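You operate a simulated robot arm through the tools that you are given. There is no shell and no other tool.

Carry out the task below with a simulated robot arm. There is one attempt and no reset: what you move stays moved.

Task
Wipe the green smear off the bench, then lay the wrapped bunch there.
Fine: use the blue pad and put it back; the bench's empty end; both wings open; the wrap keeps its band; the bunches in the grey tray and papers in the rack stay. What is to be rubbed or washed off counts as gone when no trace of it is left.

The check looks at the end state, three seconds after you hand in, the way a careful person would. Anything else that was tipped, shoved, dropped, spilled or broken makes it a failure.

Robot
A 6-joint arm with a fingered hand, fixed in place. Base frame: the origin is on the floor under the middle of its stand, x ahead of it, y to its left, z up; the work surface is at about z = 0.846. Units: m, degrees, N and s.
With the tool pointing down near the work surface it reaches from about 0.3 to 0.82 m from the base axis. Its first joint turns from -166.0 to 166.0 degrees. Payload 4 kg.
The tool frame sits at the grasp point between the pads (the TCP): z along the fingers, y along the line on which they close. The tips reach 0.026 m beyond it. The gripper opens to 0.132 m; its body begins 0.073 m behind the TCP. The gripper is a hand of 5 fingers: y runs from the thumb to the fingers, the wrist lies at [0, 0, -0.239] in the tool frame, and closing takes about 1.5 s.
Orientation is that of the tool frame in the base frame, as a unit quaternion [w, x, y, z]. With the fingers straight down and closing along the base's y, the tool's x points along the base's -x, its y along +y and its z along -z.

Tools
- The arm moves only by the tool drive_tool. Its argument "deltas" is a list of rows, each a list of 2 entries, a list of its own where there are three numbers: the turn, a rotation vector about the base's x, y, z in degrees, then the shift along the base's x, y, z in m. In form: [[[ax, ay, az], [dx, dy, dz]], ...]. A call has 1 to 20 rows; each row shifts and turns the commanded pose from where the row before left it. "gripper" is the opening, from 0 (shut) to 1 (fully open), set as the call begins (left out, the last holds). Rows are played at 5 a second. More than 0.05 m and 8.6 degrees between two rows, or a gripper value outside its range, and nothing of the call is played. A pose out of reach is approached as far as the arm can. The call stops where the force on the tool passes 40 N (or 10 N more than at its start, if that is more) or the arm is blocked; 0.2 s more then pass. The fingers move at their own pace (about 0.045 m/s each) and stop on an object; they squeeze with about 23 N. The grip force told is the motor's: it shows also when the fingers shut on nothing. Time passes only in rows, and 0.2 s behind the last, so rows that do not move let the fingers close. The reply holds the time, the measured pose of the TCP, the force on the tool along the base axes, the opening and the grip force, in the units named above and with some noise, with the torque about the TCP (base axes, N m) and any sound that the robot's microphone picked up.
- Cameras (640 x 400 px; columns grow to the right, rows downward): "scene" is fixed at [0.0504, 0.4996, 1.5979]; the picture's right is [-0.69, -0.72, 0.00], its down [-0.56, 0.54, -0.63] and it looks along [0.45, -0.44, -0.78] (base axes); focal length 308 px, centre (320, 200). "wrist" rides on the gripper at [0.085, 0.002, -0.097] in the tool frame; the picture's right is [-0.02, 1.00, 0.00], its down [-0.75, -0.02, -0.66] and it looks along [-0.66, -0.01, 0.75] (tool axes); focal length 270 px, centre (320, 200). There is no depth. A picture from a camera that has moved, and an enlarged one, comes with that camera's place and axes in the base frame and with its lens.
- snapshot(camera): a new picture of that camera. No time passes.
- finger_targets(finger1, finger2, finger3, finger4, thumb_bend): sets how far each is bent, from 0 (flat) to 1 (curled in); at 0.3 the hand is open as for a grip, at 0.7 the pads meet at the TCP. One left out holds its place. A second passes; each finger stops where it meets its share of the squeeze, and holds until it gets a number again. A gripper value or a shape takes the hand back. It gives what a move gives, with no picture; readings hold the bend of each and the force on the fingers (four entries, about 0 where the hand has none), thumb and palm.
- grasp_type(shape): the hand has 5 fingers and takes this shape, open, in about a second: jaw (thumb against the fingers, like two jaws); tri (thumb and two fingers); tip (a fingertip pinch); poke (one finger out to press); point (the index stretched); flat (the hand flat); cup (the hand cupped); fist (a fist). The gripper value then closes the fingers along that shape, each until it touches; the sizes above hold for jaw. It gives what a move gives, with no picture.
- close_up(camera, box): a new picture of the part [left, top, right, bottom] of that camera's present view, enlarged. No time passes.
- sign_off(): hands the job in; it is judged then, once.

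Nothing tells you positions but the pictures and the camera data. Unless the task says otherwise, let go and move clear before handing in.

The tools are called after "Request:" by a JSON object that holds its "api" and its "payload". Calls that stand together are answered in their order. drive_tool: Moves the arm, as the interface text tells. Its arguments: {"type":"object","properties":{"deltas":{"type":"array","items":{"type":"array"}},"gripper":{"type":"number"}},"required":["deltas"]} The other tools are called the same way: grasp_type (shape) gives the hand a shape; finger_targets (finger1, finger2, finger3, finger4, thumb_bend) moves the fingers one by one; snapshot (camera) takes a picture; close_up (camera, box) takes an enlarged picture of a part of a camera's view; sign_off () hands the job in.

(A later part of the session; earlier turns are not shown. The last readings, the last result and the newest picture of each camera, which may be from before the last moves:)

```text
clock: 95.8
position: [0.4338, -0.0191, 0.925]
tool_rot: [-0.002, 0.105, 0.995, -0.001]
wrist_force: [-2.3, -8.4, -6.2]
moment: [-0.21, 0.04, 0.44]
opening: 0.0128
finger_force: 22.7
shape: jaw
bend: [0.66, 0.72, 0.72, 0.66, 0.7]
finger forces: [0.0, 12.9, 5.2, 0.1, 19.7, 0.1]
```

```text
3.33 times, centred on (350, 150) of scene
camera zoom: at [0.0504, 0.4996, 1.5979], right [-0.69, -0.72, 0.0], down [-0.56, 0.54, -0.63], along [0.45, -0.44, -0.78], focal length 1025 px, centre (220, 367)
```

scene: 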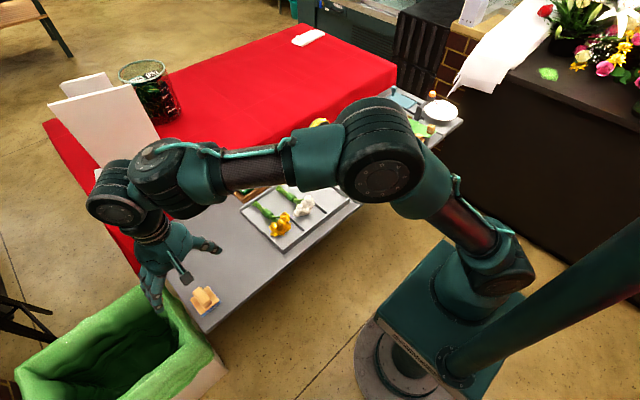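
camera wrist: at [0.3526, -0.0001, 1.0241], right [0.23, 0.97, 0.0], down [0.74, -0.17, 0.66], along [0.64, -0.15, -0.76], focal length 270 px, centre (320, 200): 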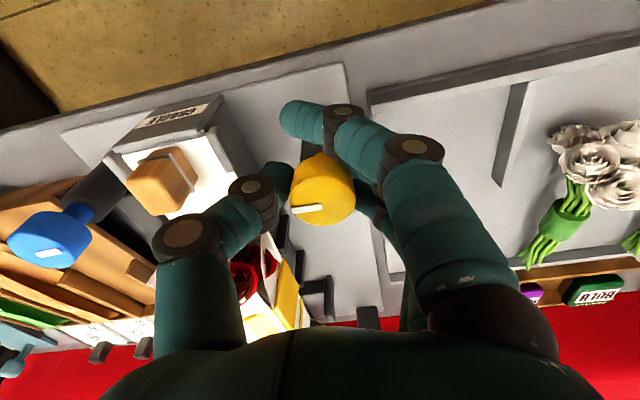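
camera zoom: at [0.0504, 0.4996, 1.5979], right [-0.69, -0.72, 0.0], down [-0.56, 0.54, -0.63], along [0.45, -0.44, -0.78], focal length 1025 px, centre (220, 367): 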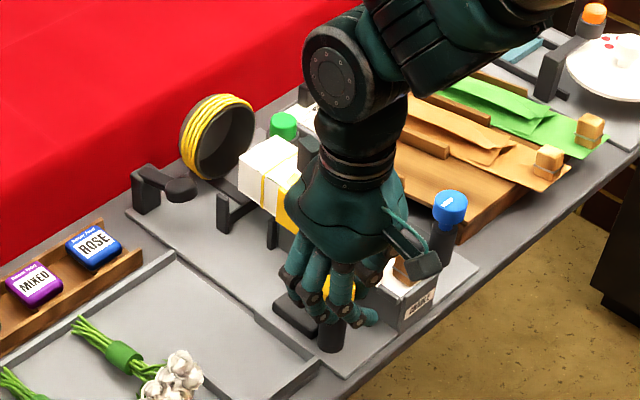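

The mark stayed fixed relative to the jig, so clockwise does not turn it. I'll try counter-clockwise by the same small amount past neutral.

Request:
{"api": "drive_tool", "payload": {"deltas": [[[0, 0, 4], [0, 0, 0]], [[0, 0, 4], [0, 0, 0]], [[0, 0, 4], [0, 0, 0]], [[0, 0, 4], [0, 0, 0]], [[0, 0, 4], [0, 0, 0]], [[0, 0, 0], [0, 0, 0]]]}}

Request:
{"api": "snapshot", "payload": {"camera": "wrist"}}

Request:
{"api": "close_up", "payload": {"camera": "scene", "box": [280, 90, 420, 210]}}

```text
clock: 97.2
position: [0.4349, -0.019, 0.925]
tool_rot: [-0.001, -0.07, 0.998, -0.002]
wrist_force: [-0.2, -14.0, -5.1]
moment: [-0.28, 0.0, 0.01]
opening: 0.0131
finger_force: 22.4
shape: jaw
bend: [0.66, 0.72, 0.72, 0.66, 0.7]
finger forces: [0.0, 7.8, 6.7, 0.0, 24.2, 0.1]
```

```text
taken
camera wrist: at [0.3509, -0.0295, 1.0238], right [-0.12, 0.99, 0.0], down [0.75, 0.09, 0.66], along [0.65, 0.08, -0.75], focal length 270 px, centre (320, 200)
```

wrist: 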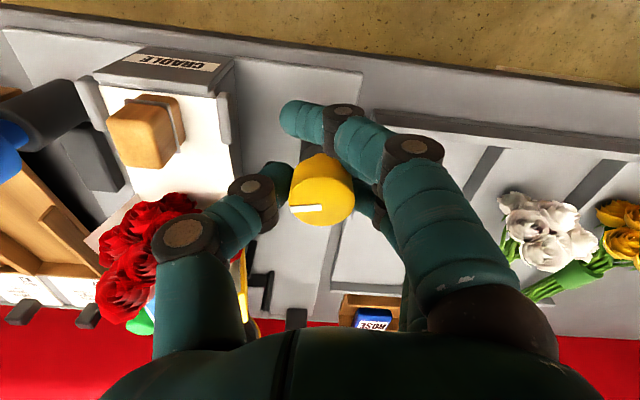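

```text
3.33 times, centred on (350, 150) of scene
camera zoom: at [0.0504, 0.4996, 1.5979], right [-0.69, -0.72, 0.0], down [-0.56, 0.54, -0.63], along [0.45, -0.44, -0.78], focal length 1025 px, centre (220, 367)
```

zoom: 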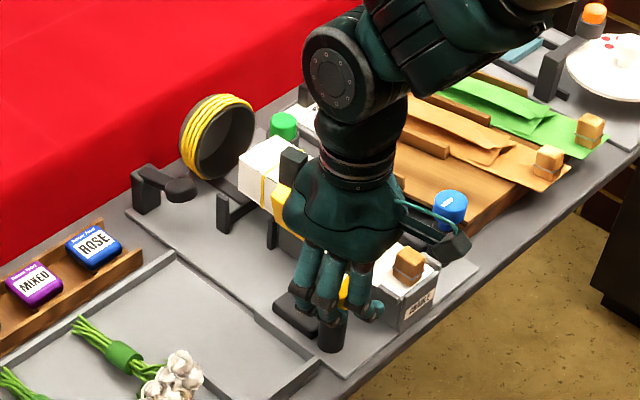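

The mark now moves with the hand: counter-clockwise turns the yellow knob freely. I'll continue in that direction and watch the yellow wing.

Request:
{"api": "drive_tool", "payload": {"deltas": [[[0, 0, 5], [0, 0, 0]], [[0, 0, 5], [0, 0, 0]], [[0, 0, 5], [0, 0, 0]], [[0, 0, 5], [0, 0, 0]], [[0, 0, 0], [0, 0, 0]]]}}

Request:
{"api": "snapshot", "payload": {"camera": "wrist"}}

Request:
{"api": "close_up", "payload": {"camera": "scene", "box": [280, 90, 420, 210]}}

```text
clock: 98.4
position: [0.4345, -0.0185, 0.9261]
tool_rot: [-0.002, -0.241, 0.97, -0.001]
wrist_force: [4.7, -15.8, -9.7]
moment: [-0.28, -0.11, -0.02]
opening: 0.0131
finger_force: 23.1
shape: jaw
bend: [0.66, 0.71, 0.72, 0.66, 0.7]
finger forces: [0.0, 7.8, 6.5, 0.1, 24.5, 0.0]
```

```text
taken
camera wrist: at [0.3595, -0.0574, 1.0244], right [-0.45, 0.89, 0.0], down [0.67, 0.34, 0.66], along [0.59, 0.3, -0.75], focal length 270 px, centre (320, 200)
```

wrist: 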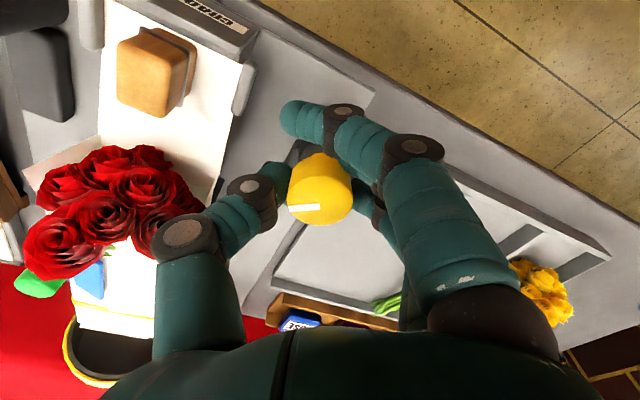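

```text
3.33 times, centred on (350, 150) of scene
camera zoom: at [0.0504, 0.4996, 1.5979], right [-0.69, -0.72, 0.0], down [-0.56, 0.54, -0.63], along [0.45, -0.44, -0.78], focal length 1025 px, centre (220, 367)
```

zoom: 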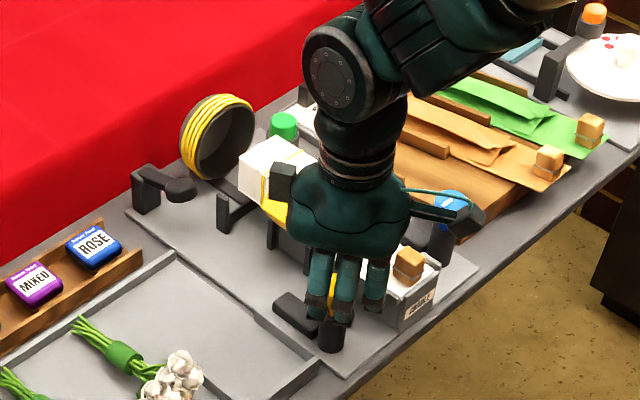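

The knob turns with the hand and the yellow lip has left the top of the wrap, so the wing is opening. I'll continue turning.

Request:
{"api": "drive_tool", "payload": {"deltas": [[[0, 0, 5], [0, 0, 0]], [[0, 0, 5], [0, 0, 0]], [[0, 0, 5], [0, 0, 0]], [[0, 0, 5], [0, 0, 0]], [[0, 0, 0], [0, 0, 0]]]}}

Request:
{"api": "snapshot", "payload": {"camera": "wrist"}}

Request:
{"api": "close_up", "payload": {"camera": "scene", "box": [280, 90, 420, 210]}}

```text
clock: 99.6
position: [0.4344, -0.0187, 0.9259]
tool_rot: [-0.001, -0.407, 0.913, -0.001]
wrist_force: [8.0, -17.9, -11.0]
moment: [-0.35, -0.19, -0.04]
opening: 0.013
finger_force: 23.3
shape: jaw
bend: [0.66, 0.71, 0.72, 0.66, 0.7]
finger forces: [0.0, 8.0, 5.5, 0.1, 25.5, 0.1]
```

```text
taken
camera wrist: at [0.3768, -0.0805, 1.0246], right [-0.73, 0.68, 0.0], down [0.51, 0.55, 0.66], along [0.45, 0.48, -0.75], focal length 270 px, centre (320, 200)
```

wrist: 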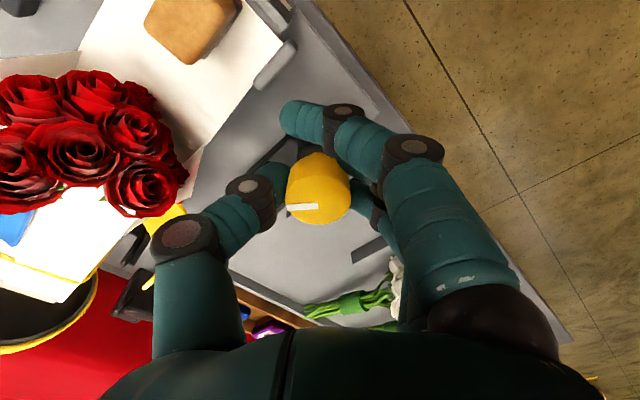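

```text
3.33 times, centred on (350, 150) of scene
camera zoom: at [0.0504, 0.4996, 1.5979], right [-0.69, -0.72, 0.0], down [-0.56, 0.54, -0.63], along [0.45, -0.44, -0.78], focal length 1025 px, centre (220, 367)
```

zoom: 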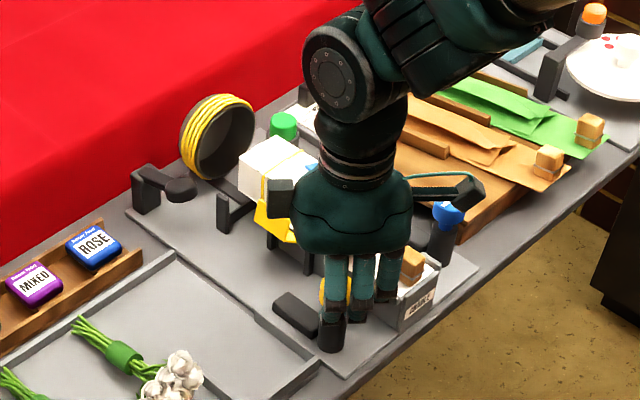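

The yellow wing is visibly swinging outward. I'll turn some more, staying within the wrist's limit.

Request:
{"api": "drive_tool", "payload": {"deltas": [[[0, 0, 5], [0, 0, 0]], [[0, 0, 5], [0, 0, 0]], [[0, 0, 5], [0, 0, 0]], [[0, 0, 5], [0, 0, 0]], [[0, 0, 0], [0, 0, 0]]]}}

Request:
{"api": "snapshot", "payload": {"camera": "wrist"}}

Request:
{"api": "close_up", "payload": {"camera": "scene", "box": [280, 90, 420, 210]}}

```text
clock: 100.8
position: [0.4348, -0.0184, 0.924]
tool_rot: [0.0, -0.56, 0.829, -0.002]
wrist_force: [10.9, -15.6, 0.9]
moment: [-0.31, -0.29, 0.02]
opening: 0.013
finger_force: 22.5
shape: jaw
bend: [0.66, 0.72, 0.72, 0.66, 0.7]
finger forces: [0.0, 8.0, 5.1, 0.0, 24.9, 0.0]
```

```text
taken
camera wrist: at [0.4019, -0.0971, 1.0237], right [-0.92, 0.39, 0.0], down [0.29, 0.69, 0.66], along [0.26, 0.6, -0.75], focal length 270 px, centre (320, 200)
```

wrist: 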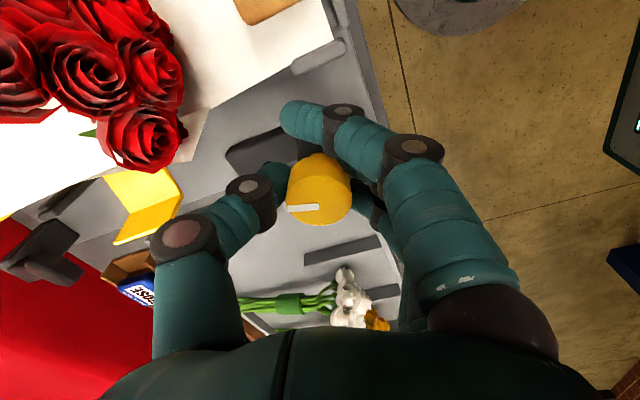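

```text
3.33 times, centred on (350, 150) of scene
camera zoom: at [0.0504, 0.4996, 1.5979], right [-0.69, -0.72, 0.0], down [-0.56, 0.54, -0.63], along [0.45, -0.44, -0.78], focal length 1025 px, centre (220, 367)
```

zoom: 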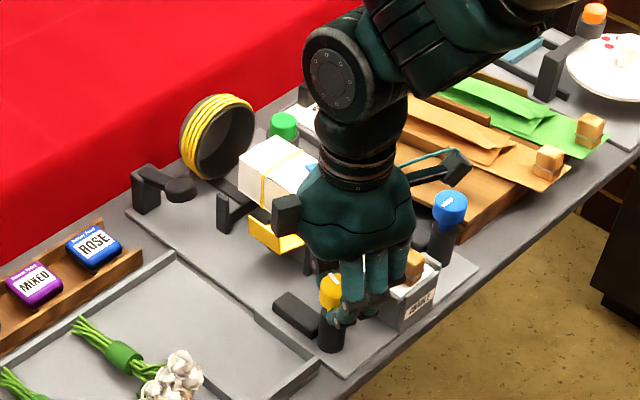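

The wing is about 70° open and the mark is approaching the dark block, which I take as the open position. I'll regrip for the final part: open, rise, turn the hand back.

Request:
{"api": "drive_tool", "payload": {"deltas": [[[0, 0, 0], [0, 0, 0]], [[0, 0, 0], [0, 0, 0]], [[0, 0, 0], [0, 0, 0]], [[0, 0, 0], [0, 0, 0]]], "gripper": 0.45}}

Request:
{"api": "drive_tool", "payload": {"deltas": [[[0, 0, 0], [0, 0, 0.015]], [[0, 0, 0], [0, 0, 0.025]], [[0, 0, 0], [0, 0, 0.025]], [[0, 0, -8], [0, 0, 0]], [[0, 0, -8], [0, 0, 0]], [[0, 0, -8], [0, 0, 0]], [[0, 0, -8], [0, 0, 0]], [[0, 0, -8], [0, 0, 0]], [[0, 0, -8], [0, 0, 0]], [[0, 0, -8], [0, 0, 0]], [[0, 0, -8], [0, 0, 0]], [[0, 0, -4], [0, 0, 0]], [[0, 0, 0], [0, 0, 0]]]}}

Request:
{"api": "snapshot", "payload": {"camera": "wrist"}}

Request:
{"api": "close_up", "payload": {"camera": "scene", "box": [280, 90, 420, 210]}}

```text
clock: 101.8
position: [0.4344, -0.0191, 0.9245]
tool_rot: [0.0, -0.559, 0.829, -0.001]
wrist_force: [0.4, 0.4, -0.3]
moment: [-0.01, 0.03, -0.01]
opening: 0.0583
finger_force: 0.0
shape: jaw
bend: [0.73, 0.73, 0.73, 0.73, 0.7]
finger forces: [0.0, 0.0, 0.1, 0.0, 0.0, 0.0]
```

```text
clock: 104.6
position: [0.434, -0.0182, 0.9914]
tool_rot: [-0.002, -0.001, 1.0, -0.001]
wrist_force: [0.5, 0.2, 0.3]
moment: [0.01, 0.0, 0.0]
opening: 0.0587
finger_force: 0.0
shape: jaw
bend: [0.73, 0.73, 0.73, 0.73, 0.7]
finger forces: [0.0, 0.0, 0.0, 0.0, 0.0, 0.0]
```

```text
taken
camera wrist: at [0.3504, -0.0174, 1.0889], right [0.02, 1.0, 0.0], down [0.75, -0.01, 0.66], along [0.66, -0.02, -0.75], focal length 270 px, centre (320, 200)
```

wrist: 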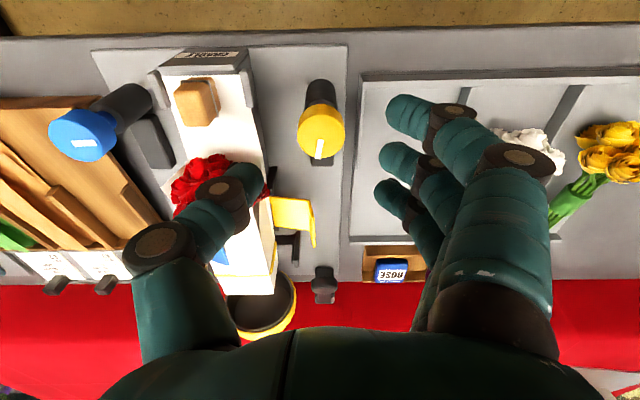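

```text
3.33 times, centred on (350, 150) of scene
camera zoom: at [0.0504, 0.4996, 1.5979], right [-0.69, -0.72, 0.0], down [-0.56, 0.54, -0.63], along [0.45, -0.44, -0.78], focal length 1025 px, centre (220, 367)
```

zoom: 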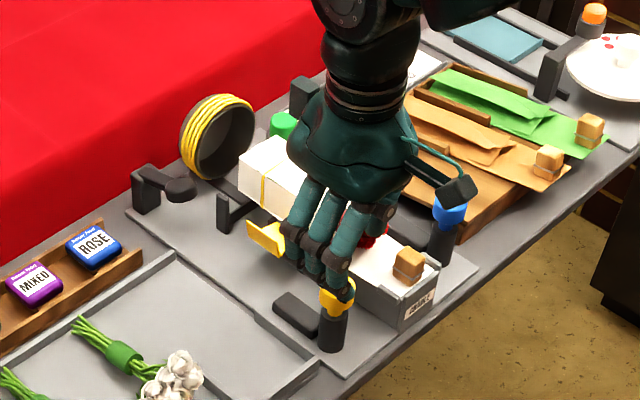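

The wing stayed put. I'll regrip the knob at zero yaw and turn further until it resists.

Request:
{"api": "drive_tool", "payload": {"deltas": [[[0, 0, 0], [0, 0, -0.025]], [[0, 0, 0], [0, 0, -0.025]], [[0, 0, 0], [0, 0, -0.016]], [[0, 0, 0], [0, 0, 0]]]}}

Request:
{"api": "drive_tool", "payload": {"deltas": [[[0, 0, 0], [0, 0, 0]], [[0, 0, 0], [0, 0, 0]], [[0, 0, 0], [0, 0, 0]], [[0, 0, 0], [0, 0, 0]], [[0, 0, 0], [0, 0, 0]], [[0, 0, 0], [0, 0, 0]]], "gripper": 0}}

Request:
{"api": "drive_tool", "payload": {"deltas": [[[0, 0, 5], [0, 0, 0]], [[0, 0, 5], [0, 0, 0]], [[0, 0, 5], [0, 0, 0]], [[0, 0, 5], [0, 0, 0]], [[0, 0, 0], [0, 0, 0]]]}}

Request:
{"api": "snapshot", "payload": {"camera": "wrist"}}

Request:
{"api": "close_up", "payload": {"camera": "scene", "box": [280, 90, 420, 210]}}

```text
clock: 105.6
position: [0.4336, -0.0175, 0.9255]
tool_rot: [-0.001, 0.0, 1.0, -0.001]
wrist_force: [-0.7, 0.5, 0.4]
moment: [0.0, 0.05, 0.01]
opening: 0.0586
finger_force: 0.1
shape: jaw
bend: [0.73, 0.73, 0.73, 0.73, 0.7]
finger forces: [0.0, 0.0, 0.1, 0.0, 0.0, 0.1]
```

```text
clock: 107.0
position: [0.4335, -0.0194, 0.9251]
tool_rot: [-0.002, 0.001, 1.0, -0.002]
wrist_force: [-0.1, -9.3, -4.0]
moment: [-0.15, 0.0, 0.0]
opening: 0.013
finger_force: 23.2
shape: jaw
bend: [0.66, 0.72, 0.73, 0.66, 0.7]
finger forces: [0.0, 5.4, 5.9, 0.0, 20.6, 0.1]
```

```text
clock: 108.2
position: [0.4331, -0.0196, 0.9243]
tool_rot: [-0.002, -0.174, 0.985, -0.002]
wrist_force: [-9.2, -20.7, -4.6]
moment: [-0.44, 0.11, -0.54]
opening: 0.0131
finger_force: 23.1
shape: jaw
bend: [0.66, 0.72, 0.72, 0.66, 0.7]
finger forces: [0.0, 4.4, 8.7, 0.0, 29.2, 0.0]
```

```text
taken
camera wrist: at [0.3538, -0.0464, 1.0235], right [-0.32, 0.95, 0.0], down [0.72, 0.24, 0.65], along [0.62, 0.21, -0.76], focal length 270 px, centre (320, 200)
```

wrist: 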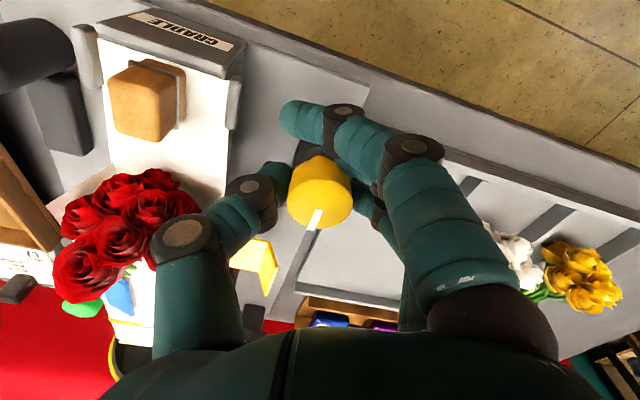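

```text
3.33 times, centred on (350, 150) of scene
camera zoom: at [0.0504, 0.4996, 1.5979], right [-0.69, -0.72, 0.0], down [-0.56, 0.54, -0.63], along [0.45, -0.44, -0.78], focal length 1025 px, centre (220, 367)
```

zoom: 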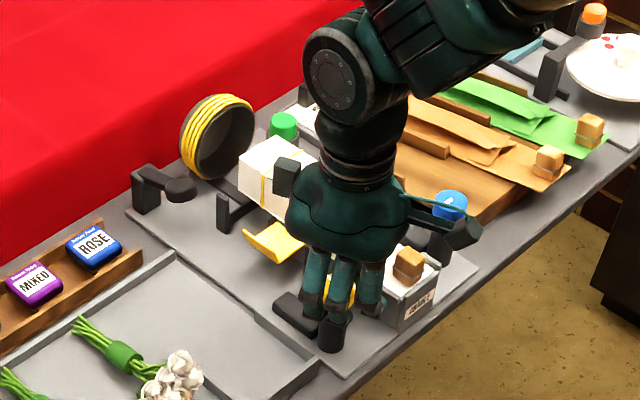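

The torque now resists and the mark points at the block, so the yellow wing is fully open. I'll release, rise and look.

Request:
{"api": "drive_tool", "payload": {"deltas": [[[0, 0, 0], [0, 0, 0]], [[0, 0, 0], [0, 0, 0]], [[0, 0, 0], [0, 0, 0]], [[0, 0, 0], [0, 0, 0]]], "gripper": 0.45}}

Request:
{"api": "drive_tool", "payload": {"deltas": [[[0, 0, 0], [0, 0, 0.015]], [[0, 0, 0], [0, 0, 0.025]], [[0, 0, -5], [0, 0, 0.025]], [[0, 0, -8], [-0.01, 0, 0.03]], [[0, 0, -7], [-0.02, 0, 0.04]], [[0, 0, 0], [-0.02, 0, 0.03]], [[0, 0, 0], [-0.02, -0.03, 0]], [[0, 0, 0], [0, -0.03, 0]], [[0, 0, 0], [0, 0, 0]]]}}

Request:
{"api": "snapshot", "payload": {"camera": "wrist"}}

Request:
{"api": "close_up", "payload": {"camera": "wrist", "box": [200, 50, 440, 230]}}

Request:
{"api": "close_up", "payload": {"camera": "scene", "box": [280, 90, 420, 210]}}

```text
clock: 109.2
position: [0.4344, -0.0186, 0.9256]
tool_rot: [0.0, -0.175, 0.985, -0.001]
wrist_force: [-0.2, 0.1, -0.4]
moment: [-0.01, -0.01, 0.01]
opening: 0.0588
finger_force: 0.0
shape: jaw
bend: [0.73, 0.73, 0.73, 0.73, 0.7]
finger forces: [0.0, 0.0, 0.0, 0.0, 0.1, 0.1]
```

```text
clock: 111.2
position: [0.3632, -0.0773, 1.09]
tool_rot: [-0.002, 0.0, 1.0, -0.001]
wrist_force: [-0.2, 0.1, 0.9]
moment: [0.01, 0.02, 0.02]
opening: 0.0587
finger_force: 0.1
shape: jaw
bend: [0.73, 0.73, 0.73, 0.73, 0.7]
finger forces: [0.0, 0.0, 0.1, 0.1, 0.0, 0.0]
```

```text
taken
camera wrist: at [0.2797, -0.0766, 1.1877], right [0.02, 1.0, 0.0], down [0.75, -0.01, 0.66], along [0.66, -0.01, -0.75], focal length 270 px, centre (320, 200)
```

wrist: 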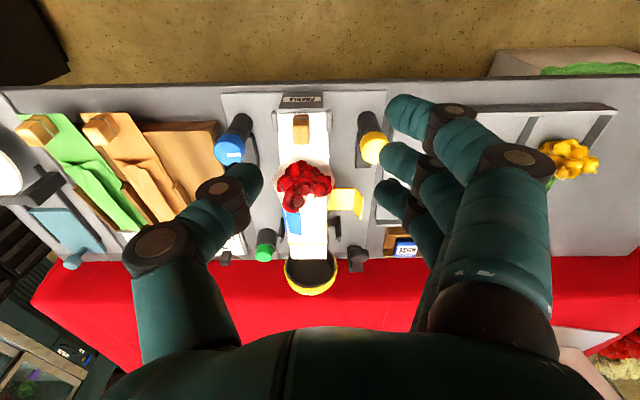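

```text
2.22 times, centred on (320, 140) of wrist
camera zoom: at [0.2797, -0.0766, 1.1877], right [0.02, 1.0, 0.0], down [0.75, -0.01, 0.66], along [0.66, -0.01, -0.75], focal length 601 px, centre (320, 333)
```

zoom: 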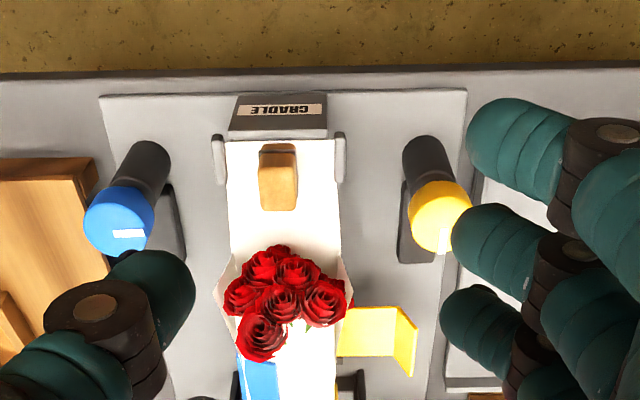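

```text
3.33 times, centred on (350, 150) of scene
camera zoom: at [0.0504, 0.4996, 1.5979], right [-0.69, -0.72, 0.0], down [-0.56, 0.54, -0.63], along [0.45, -0.44, -0.78], focal length 1025 px, centre (220, 367)
```

zoom: 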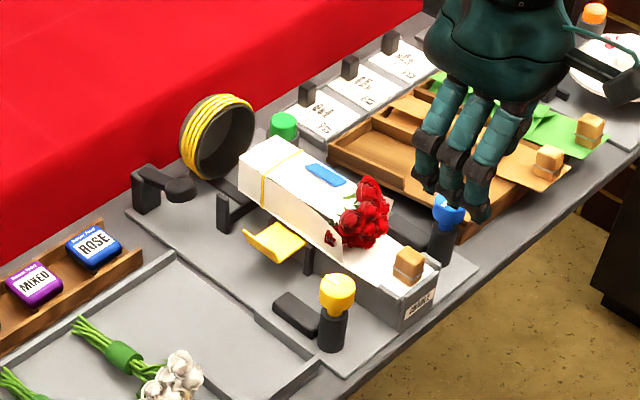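

The yellow wing lies open with nothing disturbed. Now the blue knob at about (0.4355, -0.181): I'll approach with the hand at -90° yaw so the fingers stay clear of the roses.

Request:
{"api": "drive_tool", "payload": {"deltas": [[[0, 0, -8.2], [0.0066, -0.0094, -0.005]], [[0, 0, -8.2], [0.0066, -0.0094, -0.005]], [[0, 0, -8.2], [0.0066, -0.0094, -0.005]], [[0, 0, -8.2], [0.0066, -0.0094, -0.005]], [[0, 0, -8.2], [0.0066, -0.0094, -0.005]], [[0, 0, -8.2], [0.0066, -0.0094, -0.005]], [[0, 0, -8.2], [0.0066, -0.0094, -0.005]], [[0, 0, -8.2], [0.0066, -0.0094, -0.01]], [[0, 0, -8.2], [0.0066, -0.0094, -0.01]], [[0, 0, -8.2], [0.0066, -0.0094, -0.015]], [[0, 0, -8], [0.0063, -0.0097, -0.015]], [[0, 0, 0], [0, 0, 0]]]}}

Request:
{"api": "snapshot", "payload": {"camera": "wrist"}}

Request:
{"api": "close_up", "payload": {"camera": "scene", "box": [280, 80, 440, 210]}}

```text
clock: 113.8
position: [0.438, -0.1822, 1.0043]
tool_rot: [-0.002, 0.708, 0.706, 0.001]
wrist_force: [-0.2, -0.7, 0.0]
moment: [-0.03, 0.01, -0.02]
opening: 0.059
finger_force: 0.1
shape: jaw
bend: [0.73, 0.73, 0.73, 0.73, 0.7]
finger forces: [0.0, 0.1, 0.0, 0.0, 0.0, 0.0]
```

```text
taken
camera wrist: at [0.4391, -0.0993, 1.1027], right [1.0, -0.02, 0.0], down [-0.02, -0.75, 0.66], along [-0.02, -0.66, -0.75], focal length 270 px, centre (320, 200)
```

wrist: 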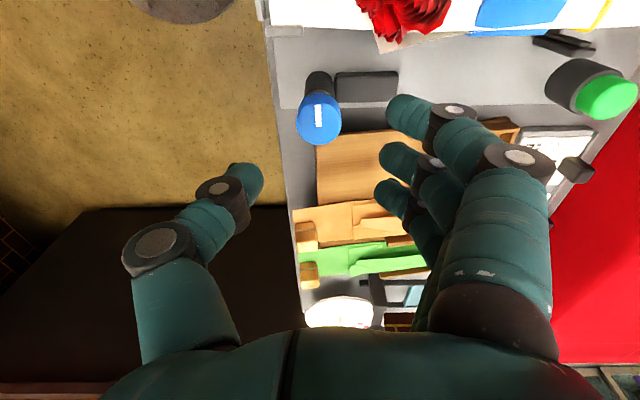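

```text
3.08 times, centred on (360, 145) of scene
camera zoom: at [0.0504, 0.4996, 1.5979], right [-0.69, -0.72, 0.0], down [-0.56, 0.54, -0.63], along [0.45, -0.44, -0.78], focal length 946 px, centre (197, 369)
```

zoom: 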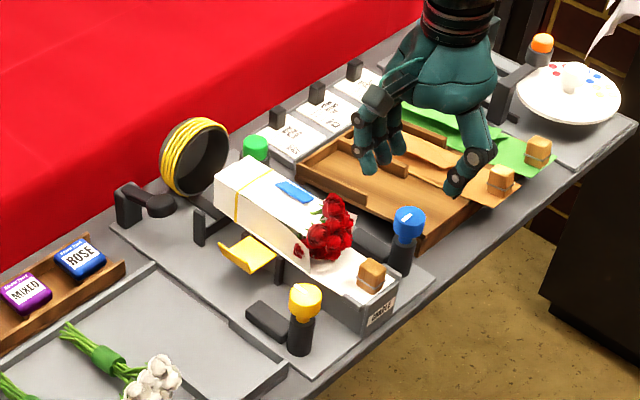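

Aligned over the blue knob. I'll descend around it and close.

Request:
{"api": "drive_tool", "payload": {"deltas": [[[0, 0, 0], [-0.002, 0, -0.025]], [[0, 0, 0], [0, 0, -0.02]], [[0, 0, 0], [0, 0, -0.018]], [[0, 0, 0], [0, 0, -0.015]], [[0, 0, 0], [0, 0, 0]]]}}

Request:
{"api": "snapshot", "payload": {"camera": "wrist"}}

Request:
{"api": "close_up", "payload": {"camera": "scene", "box": [280, 80, 440, 210]}}

```text
clock: 115.0
position: [0.4348, -0.1819, 0.9262]
tool_rot: [-0.001, 0.707, 0.707, 0.0]
wrist_force: [0.6, 0.2, -1.1]
moment: [-0.01, 0.03, 0.03]
opening: 0.0589
finger_force: 0.1
shape: jaw
bend: [0.73, 0.73, 0.73, 0.73, 0.7]
finger forces: [0.0, 0.0, 0.0, 0.1, 0.0, 0.0]
```

```text
taken
camera wrist: at [0.4369, -0.0978, 1.0245], right [1.0, -0.02, 0.0], down [-0.01, -0.75, 0.66], along [-0.01, -0.66, -0.75], focal length 270 px, centre (320, 200)
```

wrist: 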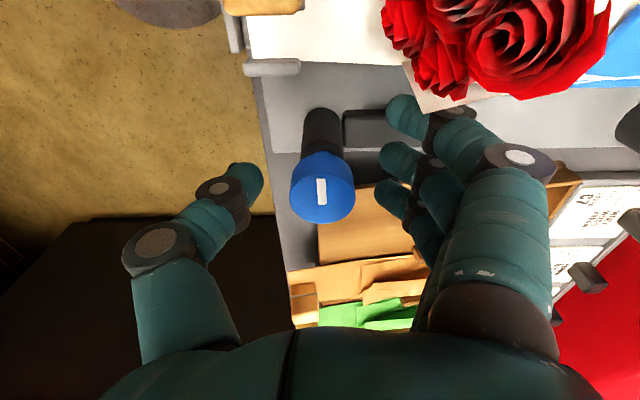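

```text
3.08 times, centred on (360, 145) of scene
camera zoom: at [0.0504, 0.4996, 1.5979], right [-0.69, -0.72, 0.0], down [-0.56, 0.54, -0.63], along [0.45, -0.44, -0.78], focal length 946 px, centre (197, 369)
```

zoom: 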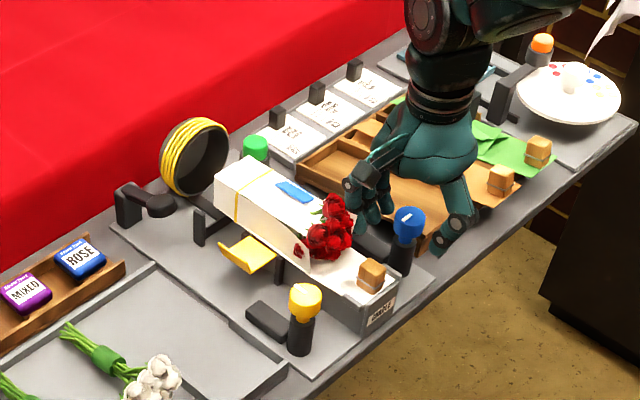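

The blue knob is between thumb and fingers and the roses are clear. Closing now.

Request:
{"api": "drive_tool", "payload": {"deltas": [[[0, 0, 0], [0, 0, 0]], [[0, 0, 0], [0, 0, 0]], [[0, 0, 0], [0, 0, 0]], [[0, 0, 0], [0, 0, 0]], [[0, 0, 0], [0, 0, 0]], [[0, 0, 0], [0, 0, 0]]], "gripper": 0}}

Request:
{"api": "drive_tool", "payload": {"deltas": [[[0, 0, -5], [0, 0, 0]], [[0, 0, -5], [0, 0, 0]], [[0, 0, -5], [0, 0, 0]], [[0, 0, 0], [0, 0, 0]]]}}

Request:
{"api": "snapshot", "payload": {"camera": "wrist"}}

Request:
{"api": "close_up", "payload": {"camera": "scene", "box": [280, 80, 440, 210]}}

```text
clock: 116.4
position: [0.4346, -0.1811, 0.9257]
tool_rot: [-0.003, 0.707, 0.707, 0.0]
wrist_force: [-8.0, 1.2, -3.0]
moment: [0.0, 0.15, -0.03]
opening: 0.0129
finger_force: 22.9
shape: jaw
bend: [0.66, 0.73, 0.73, 0.66, 0.7]
finger forces: [0.0, 5.7, 5.9, 0.0, 20.3, 0.0]
```

```text
clock: 117.4
position: [0.4343, -0.1815, 0.9259]
tool_rot: [-0.002, 0.794, 0.609, 0.001]
wrist_force: [-10.6, 10.1, -0.7]
moment: [0.15, 0.13, 0.0]
opening: 0.0132
finger_force: 23.6
shape: jaw
bend: [0.66, 0.72, 0.73, 0.66, 0.7]
finger forces: [0.0, 6.7, 4.9, 0.1, 23.9, 0.0]
```

```text
taken
camera wrist: at [0.4582, -0.1011, 1.0242], right [0.96, -0.28, 0.0], down [-0.21, -0.73, 0.66], along [-0.18, -0.63, -0.76], focal length 270 px, centre (320, 200)
```

wrist: 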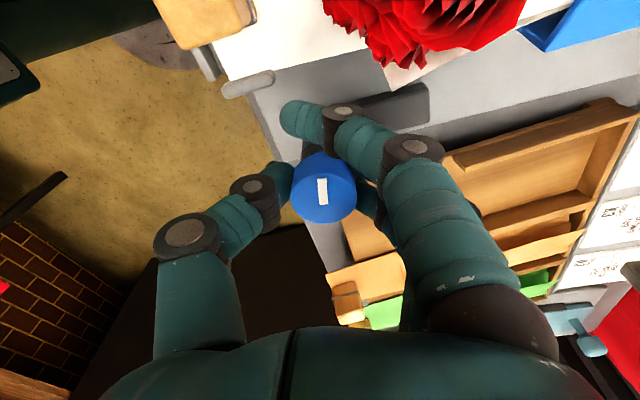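

```text
3.08 times, centred on (360, 145) of scene
camera zoom: at [0.0504, 0.4996, 1.5979], right [-0.69, -0.72, 0.0], down [-0.56, 0.54, -0.63], along [0.45, -0.44, -0.78], focal length 946 px, centre (197, 369)
```

zoom: 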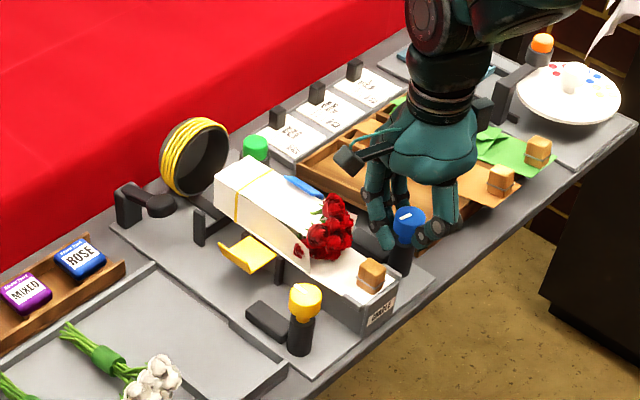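

The blue lip is lifting and the knob turns freely clockwise. I'll continue.

Request:
{"api": "drive_tool", "payload": {"deltas": [[[0, 0, -5], [0, 0, 0]], [[0, 0, -5], [0, 0, 0]], [[0, 0, -5], [0, 0, 0]], [[0, 0, -5], [0, 0, 0]], [[0, 0, -5], [0, 0, 0]], [[0, 0, -5], [0, 0, 0]], [[0, 0, 0], [0, 0, 0]]]}}

Request:
{"api": "snapshot", "payload": {"camera": "wrist"}}

Request:
{"api": "close_up", "payload": {"camera": "scene", "box": [280, 80, 440, 210]}}

```text
clock: 119.0
position: [0.4355, -0.1811, 0.9261]
tool_rot: [-0.001, 0.924, 0.383, 0.001]
wrist_force: [-4.7, 19.0, 0.8]
moment: [0.33, 0.11, -0.01]
opening: 0.0131
finger_force: 23.0
shape: jaw
bend: [0.66, 0.72, 0.73, 0.66, 0.7]
finger forces: [0.0, 6.7, 4.0, 0.0, 26.5, 0.0]
```

```text
taken
camera wrist: at [0.4969, -0.1242, 1.0245], right [0.69, -0.72, 0.0], down [-0.54, -0.52, 0.66], along [-0.47, -0.45, -0.75], focal length 270 px, centre (320, 200)
```

wrist: 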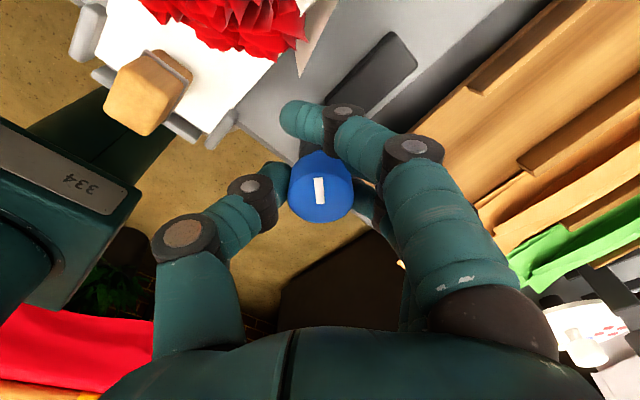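

```text
3.08 times, centred on (360, 145) of scene
camera zoom: at [0.0504, 0.4996, 1.5979], right [-0.69, -0.72, 0.0], down [-0.56, 0.54, -0.63], along [0.45, -0.44, -0.78], focal length 946 px, centre (197, 369)
```

zoom: 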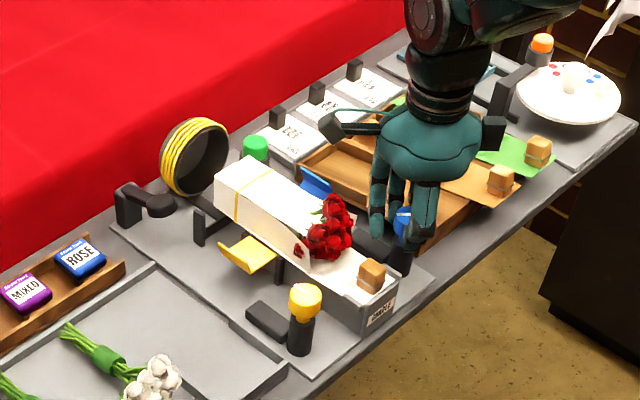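

Halfway open. I'll continue to the stop with a tiny relief of the side force.

Request:
{"api": "drive_tool", "payload": {"deltas": [[[0, 0, -5], [0, 0.001, 0]], [[0, 0, -5], [0, 0, 0]], [[0, 0, -5], [0, 0, 0]], [[0, 0, -5], [0, 0, 0]], [[0, 0, -5], [0, 0, 0]], [[0, 0, -5], [0, 0, 0]], [[0, 0, -5], [0, 0, 0]], [[0, 0, 0], [0, 0, 0]]]}}

Request:
{"api": "snapshot", "payload": {"camera": "wrist"}}

Request:
{"api": "close_up", "payload": {"camera": "scene", "box": [280, 80, 440, 210]}}

```text
clock: 120.8
position: [0.436, -0.1812, 0.9277]
tool_rot: [-0.001, 0.996, 0.088, 0.001]
wrist_force: [13.9, 10.4, -11.0]
moment: [0.15, -0.23, 0.02]
opening: 0.0128
finger_force: 23.1
shape: jaw
bend: [0.66, 0.72, 0.72, 0.66, 0.7]
finger forces: [0.0, 10.2, 4.9, 0.1, 19.4, 0.1]
```

```text
taken
camera wrist: at [0.5188, -0.1688, 1.0252], right [0.15, -0.99, 0.0], down [-0.75, -0.12, 0.66], along [-0.65, -0.1, -0.75], focal length 270 px, centre (320, 200)
```

wrist: 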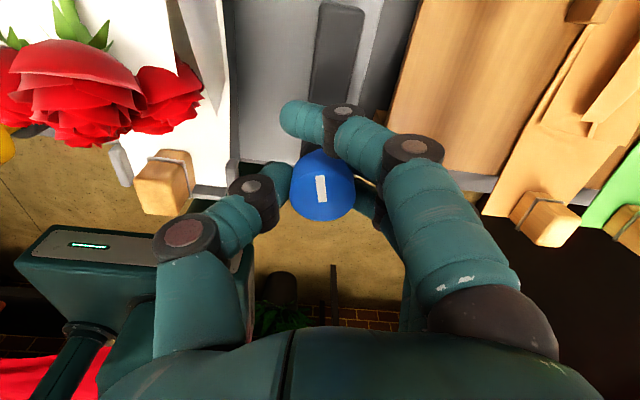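

```text
3.08 times, centred on (360, 145) of scene
camera zoom: at [0.0504, 0.4996, 1.5979], right [-0.69, -0.72, 0.0], down [-0.56, 0.54, -0.63], along [0.45, -0.44, -0.78], focal length 946 px, centre (197, 369)
```

zoom: 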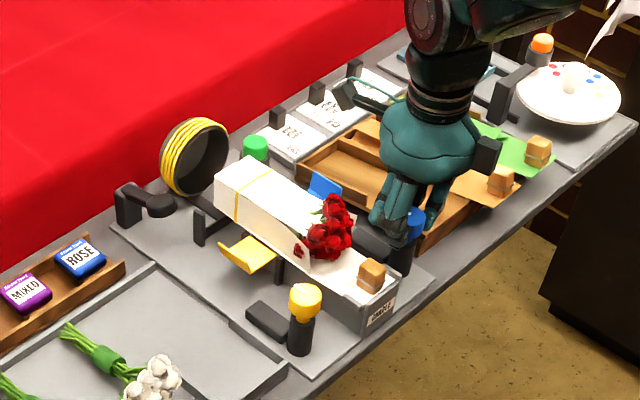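

About 80° turned. A bit more to reach the stop.

Request:
{"api": "drive_tool", "payload": {"deltas": [[[0, 0, -5], [0, 0, 0]], [[0, 0, -5], [0, 0, 0]], [[0, 0, -4], [0, 0, 0]], [[0, 0, 0], [0, 0, 0]]]}}

Request:
{"api": "snapshot", "payload": {"camera": "wrist"}}

```text
clock: 121.8
position: [0.4355, -0.181, 0.9271]
tool_rot: [-0.001, 0.999, -0.035, 0.001]
wrist_force: [12.2, 8.4, -12.9]
moment: [0.12, -0.18, 0.0]
opening: 0.0127
finger_force: 22.4
shape: jaw
bend: [0.66, 0.72, 0.72, 0.66, 0.7]
finger forces: [0.1, 8.8, 5.0, 0.0, 19.8, 0.0]
```

```text
taken
camera wrist: at [0.5199, -0.1896, 1.0255], right [-0.09, -1.0, 0.0], down [-0.75, 0.07, 0.66], along [-0.65, 0.06, -0.75], focal length 270 px, centre (320, 200)
```

wrist: 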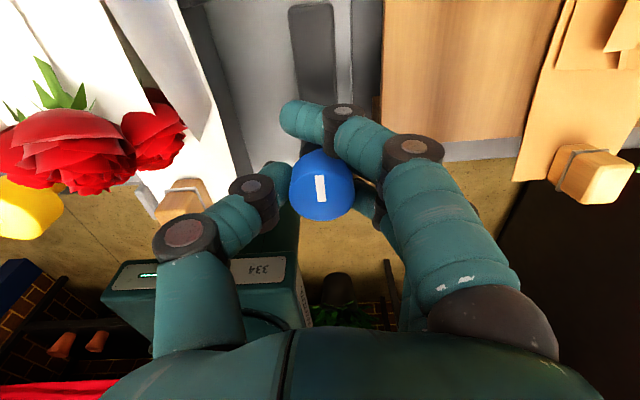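

Still turning freely, so not at the stop yet. A little more.

Request:
{"api": "drive_tool", "payload": {"deltas": [[[0, 0, -4], [0, 0, 0]], [[0, 0, -4], [0, 0, 0]], [[0, 0, -4], [0, 0, 0]], [[0, 0, 0], [0, 0, 0]]]}}

Request:
{"api": "snapshot", "payload": {"camera": "wrist"}}

Request:
{"api": "close_up", "payload": {"camera": "scene", "box": [280, 80, 440, 210]}}

```text
clock: 122.8
position: [0.434, -0.1808, 0.9262]
tool_rot: [-0.001, 0.99, -0.139, 0.001]
wrist_force: [-1.2, 13.2, -6.7]
moment: [0.2, 0.03, 0.37]
opening: 0.0125
finger_force: 23.6
shape: jaw
bend: [0.66, 0.72, 0.73, 0.66, 0.7]
finger forces: [0.0, 9.6, 4.0, 0.1, 23.3, 0.1]
```

```text
taken
camera wrist: at [0.5154, -0.2065, 1.0251], right [-0.3, -0.96, 0.0], down [-0.72, 0.22, 0.66], along [-0.63, 0.2, -0.75], focal length 270 px, centre (320, 200)
```

wrist: 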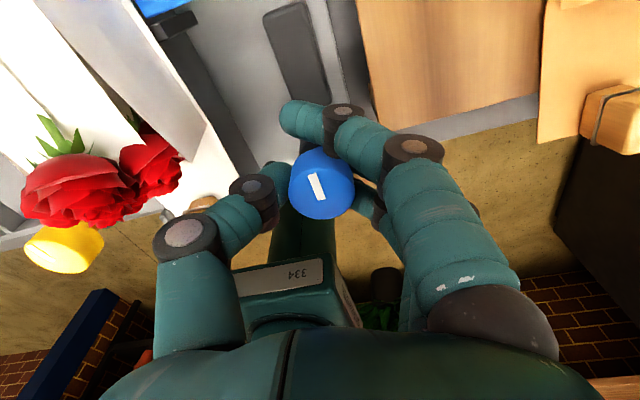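

```text
3.08 times, centred on (360, 145) of scene
camera zoom: at [0.0504, 0.4996, 1.5979], right [-0.69, -0.72, 0.0], down [-0.56, 0.54, -0.63], along [0.45, -0.44, -0.78], focal length 946 px, centre (197, 369)
```

zoom: 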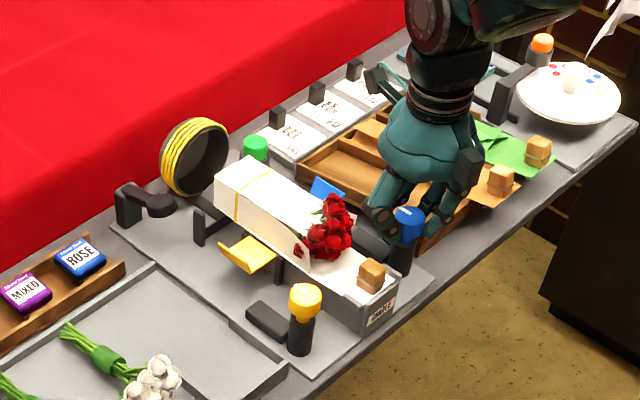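

The stop is reached (torque now resists), so the blue wing is open. I'll release, rise straight up and unwind the yaw.

Request:
{"api": "drive_tool", "payload": {"deltas": [[[0, 0, 0], [0, 0, 0]], [[0, 0, 0], [0, 0, 0]], [[0, 0, 0], [0, 0, 0]], [[0, 0, 0], [0, 0, 0]]], "gripper": 0.45}}

Request:
{"api": "drive_tool", "payload": {"deltas": [[[0, 0, 0], [0, 0, 0.015]], [[0, 0, 0], [0, 0, 0.025]], [[0, 0, 0], [0, 0, 0.03]], [[0, 0, 0], [0, 0, 0.035]], [[0, 0, 8], [0, 0, 0.035]], [[0, 0, 8], [0, 0, 0.03]], [[0, 0, 8], [0, 0, 0]], [[0, 0, 8], [0, 0, 0]], [[0, 0, 8], [0, 0, 0]], [[0, 0, 8], [0, 0, 0]], [[0, 0, 8], [0, 0, 0]], [[0, 0, 8], [0, 0, 0]], [[0, 0, 8], [0, 0, 0]], [[0, 0, 8], [0, 0, 0]], [[0, 0, 8], [0, 0, 0]], [[0, 0, 8], [0, 0, 0]], [[0, 0, 8], [0, 0, 0]], [[0, 0, 8], [0, 0, 0]]]}}

Request:
{"api": "drive_tool", "payload": {"deltas": [[[0, 0, 8], [-0.01, 0.01, 0]], [[0, 0, 8], [-0.01, 0.01, 0]], [[0, 0, 8], [-0.01, 0.01, 0]], [[0, 0, 8], [-0.01, 0.01, 0]], [[0, 0, 8], [-0.01, 0.01, 0]], [[0, 0, 8], [-0.01, 0.01, 0]], [[0, 0, 8], [-0.01, 0.01, 0]], [[0, 0, 8], [0, 0.01, 0]], [[0, 0, 8], [0, 0, 0]], [[0, 0, 8], [0, 0, 0]], [[0, 0, 4], [0, 0, 0]], [[0, 0, 0], [0, 0, 0]]]}}

Request:
{"api": "snapshot", "payload": {"camera": "wrist"}}

Request:
{"api": "snapshot", "payload": {"camera": "scene"}}

```text
clock: 123.8
position: [0.4361, -0.18, 0.9281]
tool_rot: [-0.001, 0.99, -0.139, 0.002]
wrist_force: [-0.5, 1.5, 0.5]
moment: [-0.02, 0.01, 0.01]
opening: 0.0582
finger_force: 0.0
shape: jaw
bend: [0.73, 0.73, 0.73, 0.73, 0.7]
finger forces: [0.1, 0.1, 0.0, 0.1, 0.0, 0.0]
```

```text
clock: 127.6
position: [0.4359, -0.181, 1.0976]
tool_rot: [-0.002, 0.668, 0.744, 0.001]
wrist_force: [0.4, 0.0, 0.7]
moment: [-0.02, -0.01, -0.01]
opening: 0.0583
finger_force: 0.0
shape: jaw
bend: [0.73, 0.73, 0.73, 0.73, 0.7]
finger forces: [0.1, 0.1, 0.0, 0.1, 0.0, 0.1]
```

```text
clock: 130.2
position: [0.3639, -0.1008, 1.0958]
tool_rot: [0.0, -0.001, 1.0, -0.001]
wrist_force: [-0.5, -1.3, 0.0]
moment: [-0.01, -0.04, -0.02]
opening: 0.0585
finger_force: 0.1
shape: jaw
bend: [0.73, 0.73, 0.73, 0.73, 0.7]
finger forces: [0.1, 0.0, 0.0, 0.0, 0.0, 0.0]
```

```text
taken
camera wrist: at [0.2802, -0.0996, 1.195], right [0.02, 1.0, 0.0], down [0.75, -0.01, 0.66], along [0.66, -0.01, -0.75], focal length 270 px, centre (320, 200)
```

wrist: 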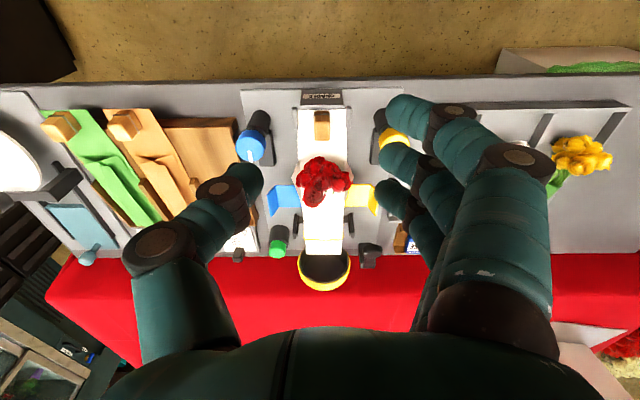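

```text
taken
```

scene: 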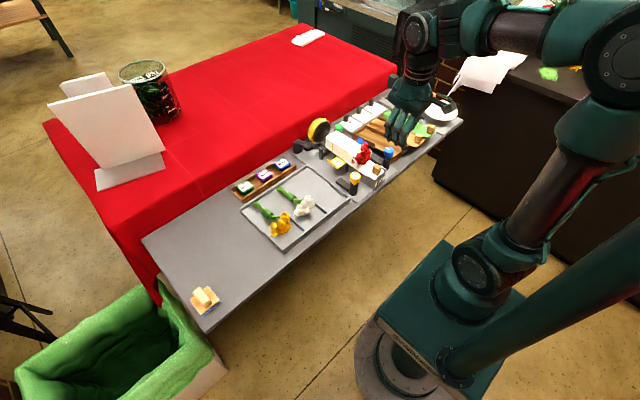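

Both wings are open now. I'll zoom in to plan the grasp on the wrap.

Request:
{"api": "close_up", "payload": {"camera": "wrist", "box": [230, 70, 410, 300]}}

Request:
{"api": "close_up", "payload": {"camera": "scene", "box": [290, 105, 410, 205]}}

```text
1.74 times, centred on (320, 185) of wrist
camera zoom: at [0.2802, -0.0996, 1.195], right [0.02, 1.0, 0.0], down [0.75, -0.01, 0.66], along [0.66, -0.01, -0.75], focal length 470 px, centre (320, 226)
```

zoom: 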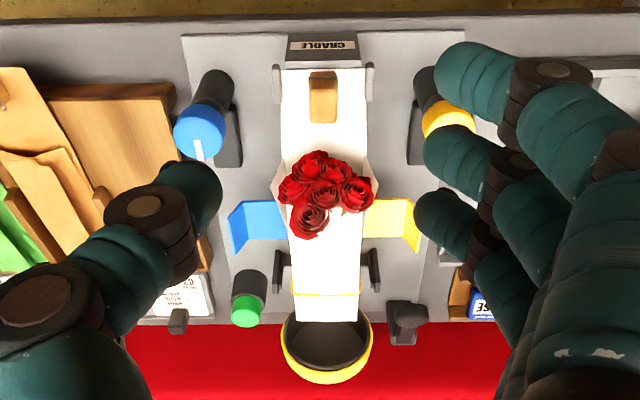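

```text
4.00 times, centred on (350, 155) of scene
camera zoom: at [0.0504, 0.4996, 1.5979], right [-0.69, -0.72, 0.0], down [-0.56, 0.54, -0.63], along [0.45, -0.44, -0.78], focal length 1230 px, centre (200, 380)
```

zoom: 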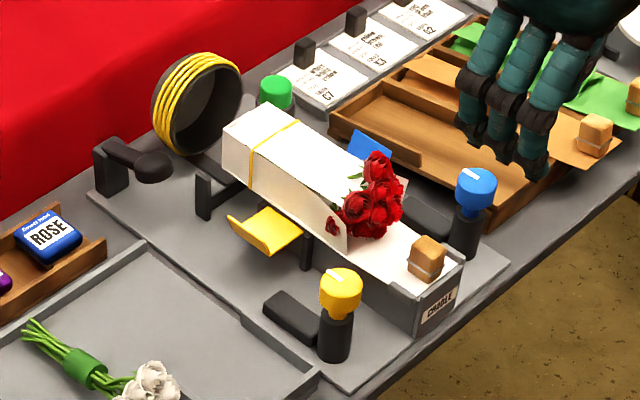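

Both wings are flat open. The wrap body runs along x to about 0.618, centred at y ≈ -0.10, sides from z ≈ 0.893 to 0.935, with the band near x = 0.584. I'll move over it with a wider hand.

Request:
{"api": "drive_tool", "payload": {"deltas": [[[0, 0, 0], [0.042, 0, 0]], [[0, 0, 0], [0.042, 0, 0]], [[0, 0, 0], [0.042, 0, 0]], [[0, 0, 0], [0.043, 0, -0.02]], [[0, 0, 0], [0, 0, -0.03]], [[0, 0, 0], [0, 0, 0]], [[0, 0, 0], [0, 0, 0]]], "gripper": 0.75}}

Request:
{"api": "snapshot", "payload": {"camera": "wrist"}}

Request:
{"api": "close_up", "payload": {"camera": "scene", "box": [270, 60, 430, 200]}}

```text
clock: 131.8
position: [0.5339, -0.1023, 1.0482]
tool_rot: [-0.001, -0.001, 1.0, -0.001]
wrist_force: [-1.1, -1.2, -1.1]
moment: [-0.01, -0.02, 0.03]
opening: 0.0988
finger_force: 0.0
shape: jaw
bend: [0.64, 0.64, 0.64, 0.64, 0.6]
finger forces: [0.0, 0.1, 0.1, 0.1, 0.1, 0.0]
```

```text
taken
camera wrist: at [0.4492, -0.1015, 1.1473], right [0.02, 1.0, 0.0], down [0.75, -0.01, 0.66], along [0.66, -0.01, -0.75], focal length 270 px, centre (320, 200)
```

wrist: 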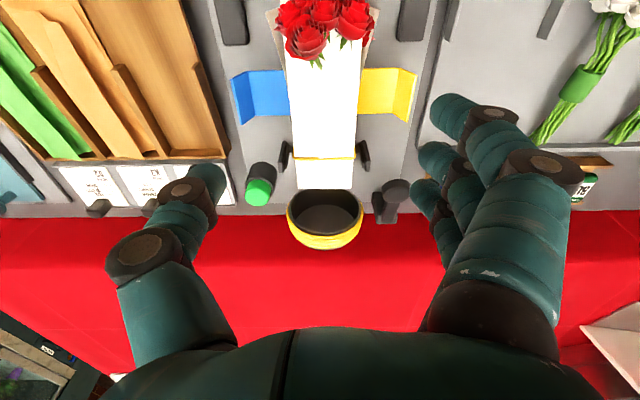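

```text
2.86 times, centred on (350, 130) of scene
camera zoom: at [0.0504, 0.4996, 1.5979], right [-0.69, -0.72, 0.0], down [-0.56, 0.54, -0.63], along [0.45, -0.44, -0.78], focal length 878 px, centre (234, 400)
```

zoom: 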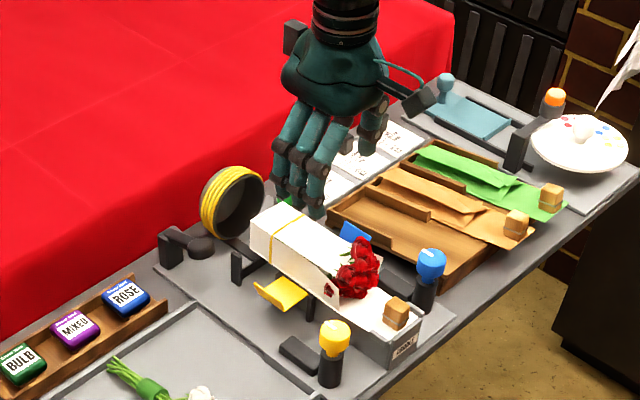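

Centre y is about -0.099. I'll narrow slightly so the fingers fit between the wrap and the open wing lips, then descend part way.

Request:
{"api": "drive_tool", "payload": {"deltas": [[[0, 0, 0], [0.002, 0.0015, -0.02]], [[0, 0, 0], [0.002, 0.0015, -0.02]], [[0, 0, 0], [0, 0, -0.02]], [[0, 0, 0], [0, 0, -0.013]], [[0, 0, 0], [0, 0, 0]]], "gripper": 0.62}}

Request:
{"api": "snapshot", "payload": {"camera": "wrist"}}

Request:
{"api": "close_up", "payload": {"camera": "scene", "box": [280, 70, 420, 190]}}

```text
clock: 133.0
position: [0.539, -0.0981, 0.9756]
tool_rot: [-0.002, 0.0, 1.0, -0.001]
wrist_force: [-0.4, 0.2, 0.2]
moment: [-0.01, -0.02, 0.01]
opening: 0.0822
finger_force: 0.2
shape: jaw
bend: [0.71, 0.71, 0.71, 0.71, 0.68]
finger forces: [0.0, 0.0, 0.0, 0.1, 0.0, 0.0]
```

```text
taken
camera wrist: at [0.4543, -0.0976, 1.0736], right [0.02, 1.0, 0.0], down [0.75, -0.01, 0.66], along [0.66, -0.01, -0.75], focal length 270 px, centre (320, 200)
```

wrist: 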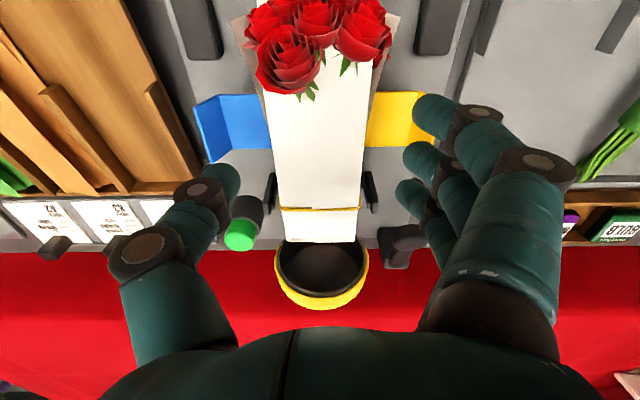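

```text
3.33 times, centred on (350, 130) of scene
camera zoom: at [0.0504, 0.4996, 1.5979], right [-0.69, -0.72, 0.0], down [-0.56, 0.54, -0.63], along [0.45, -0.44, -0.78], focal length 1025 px, centre (220, 433)
```

zoom: 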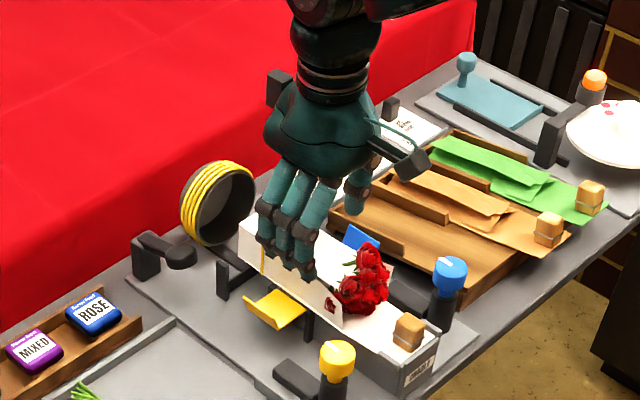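

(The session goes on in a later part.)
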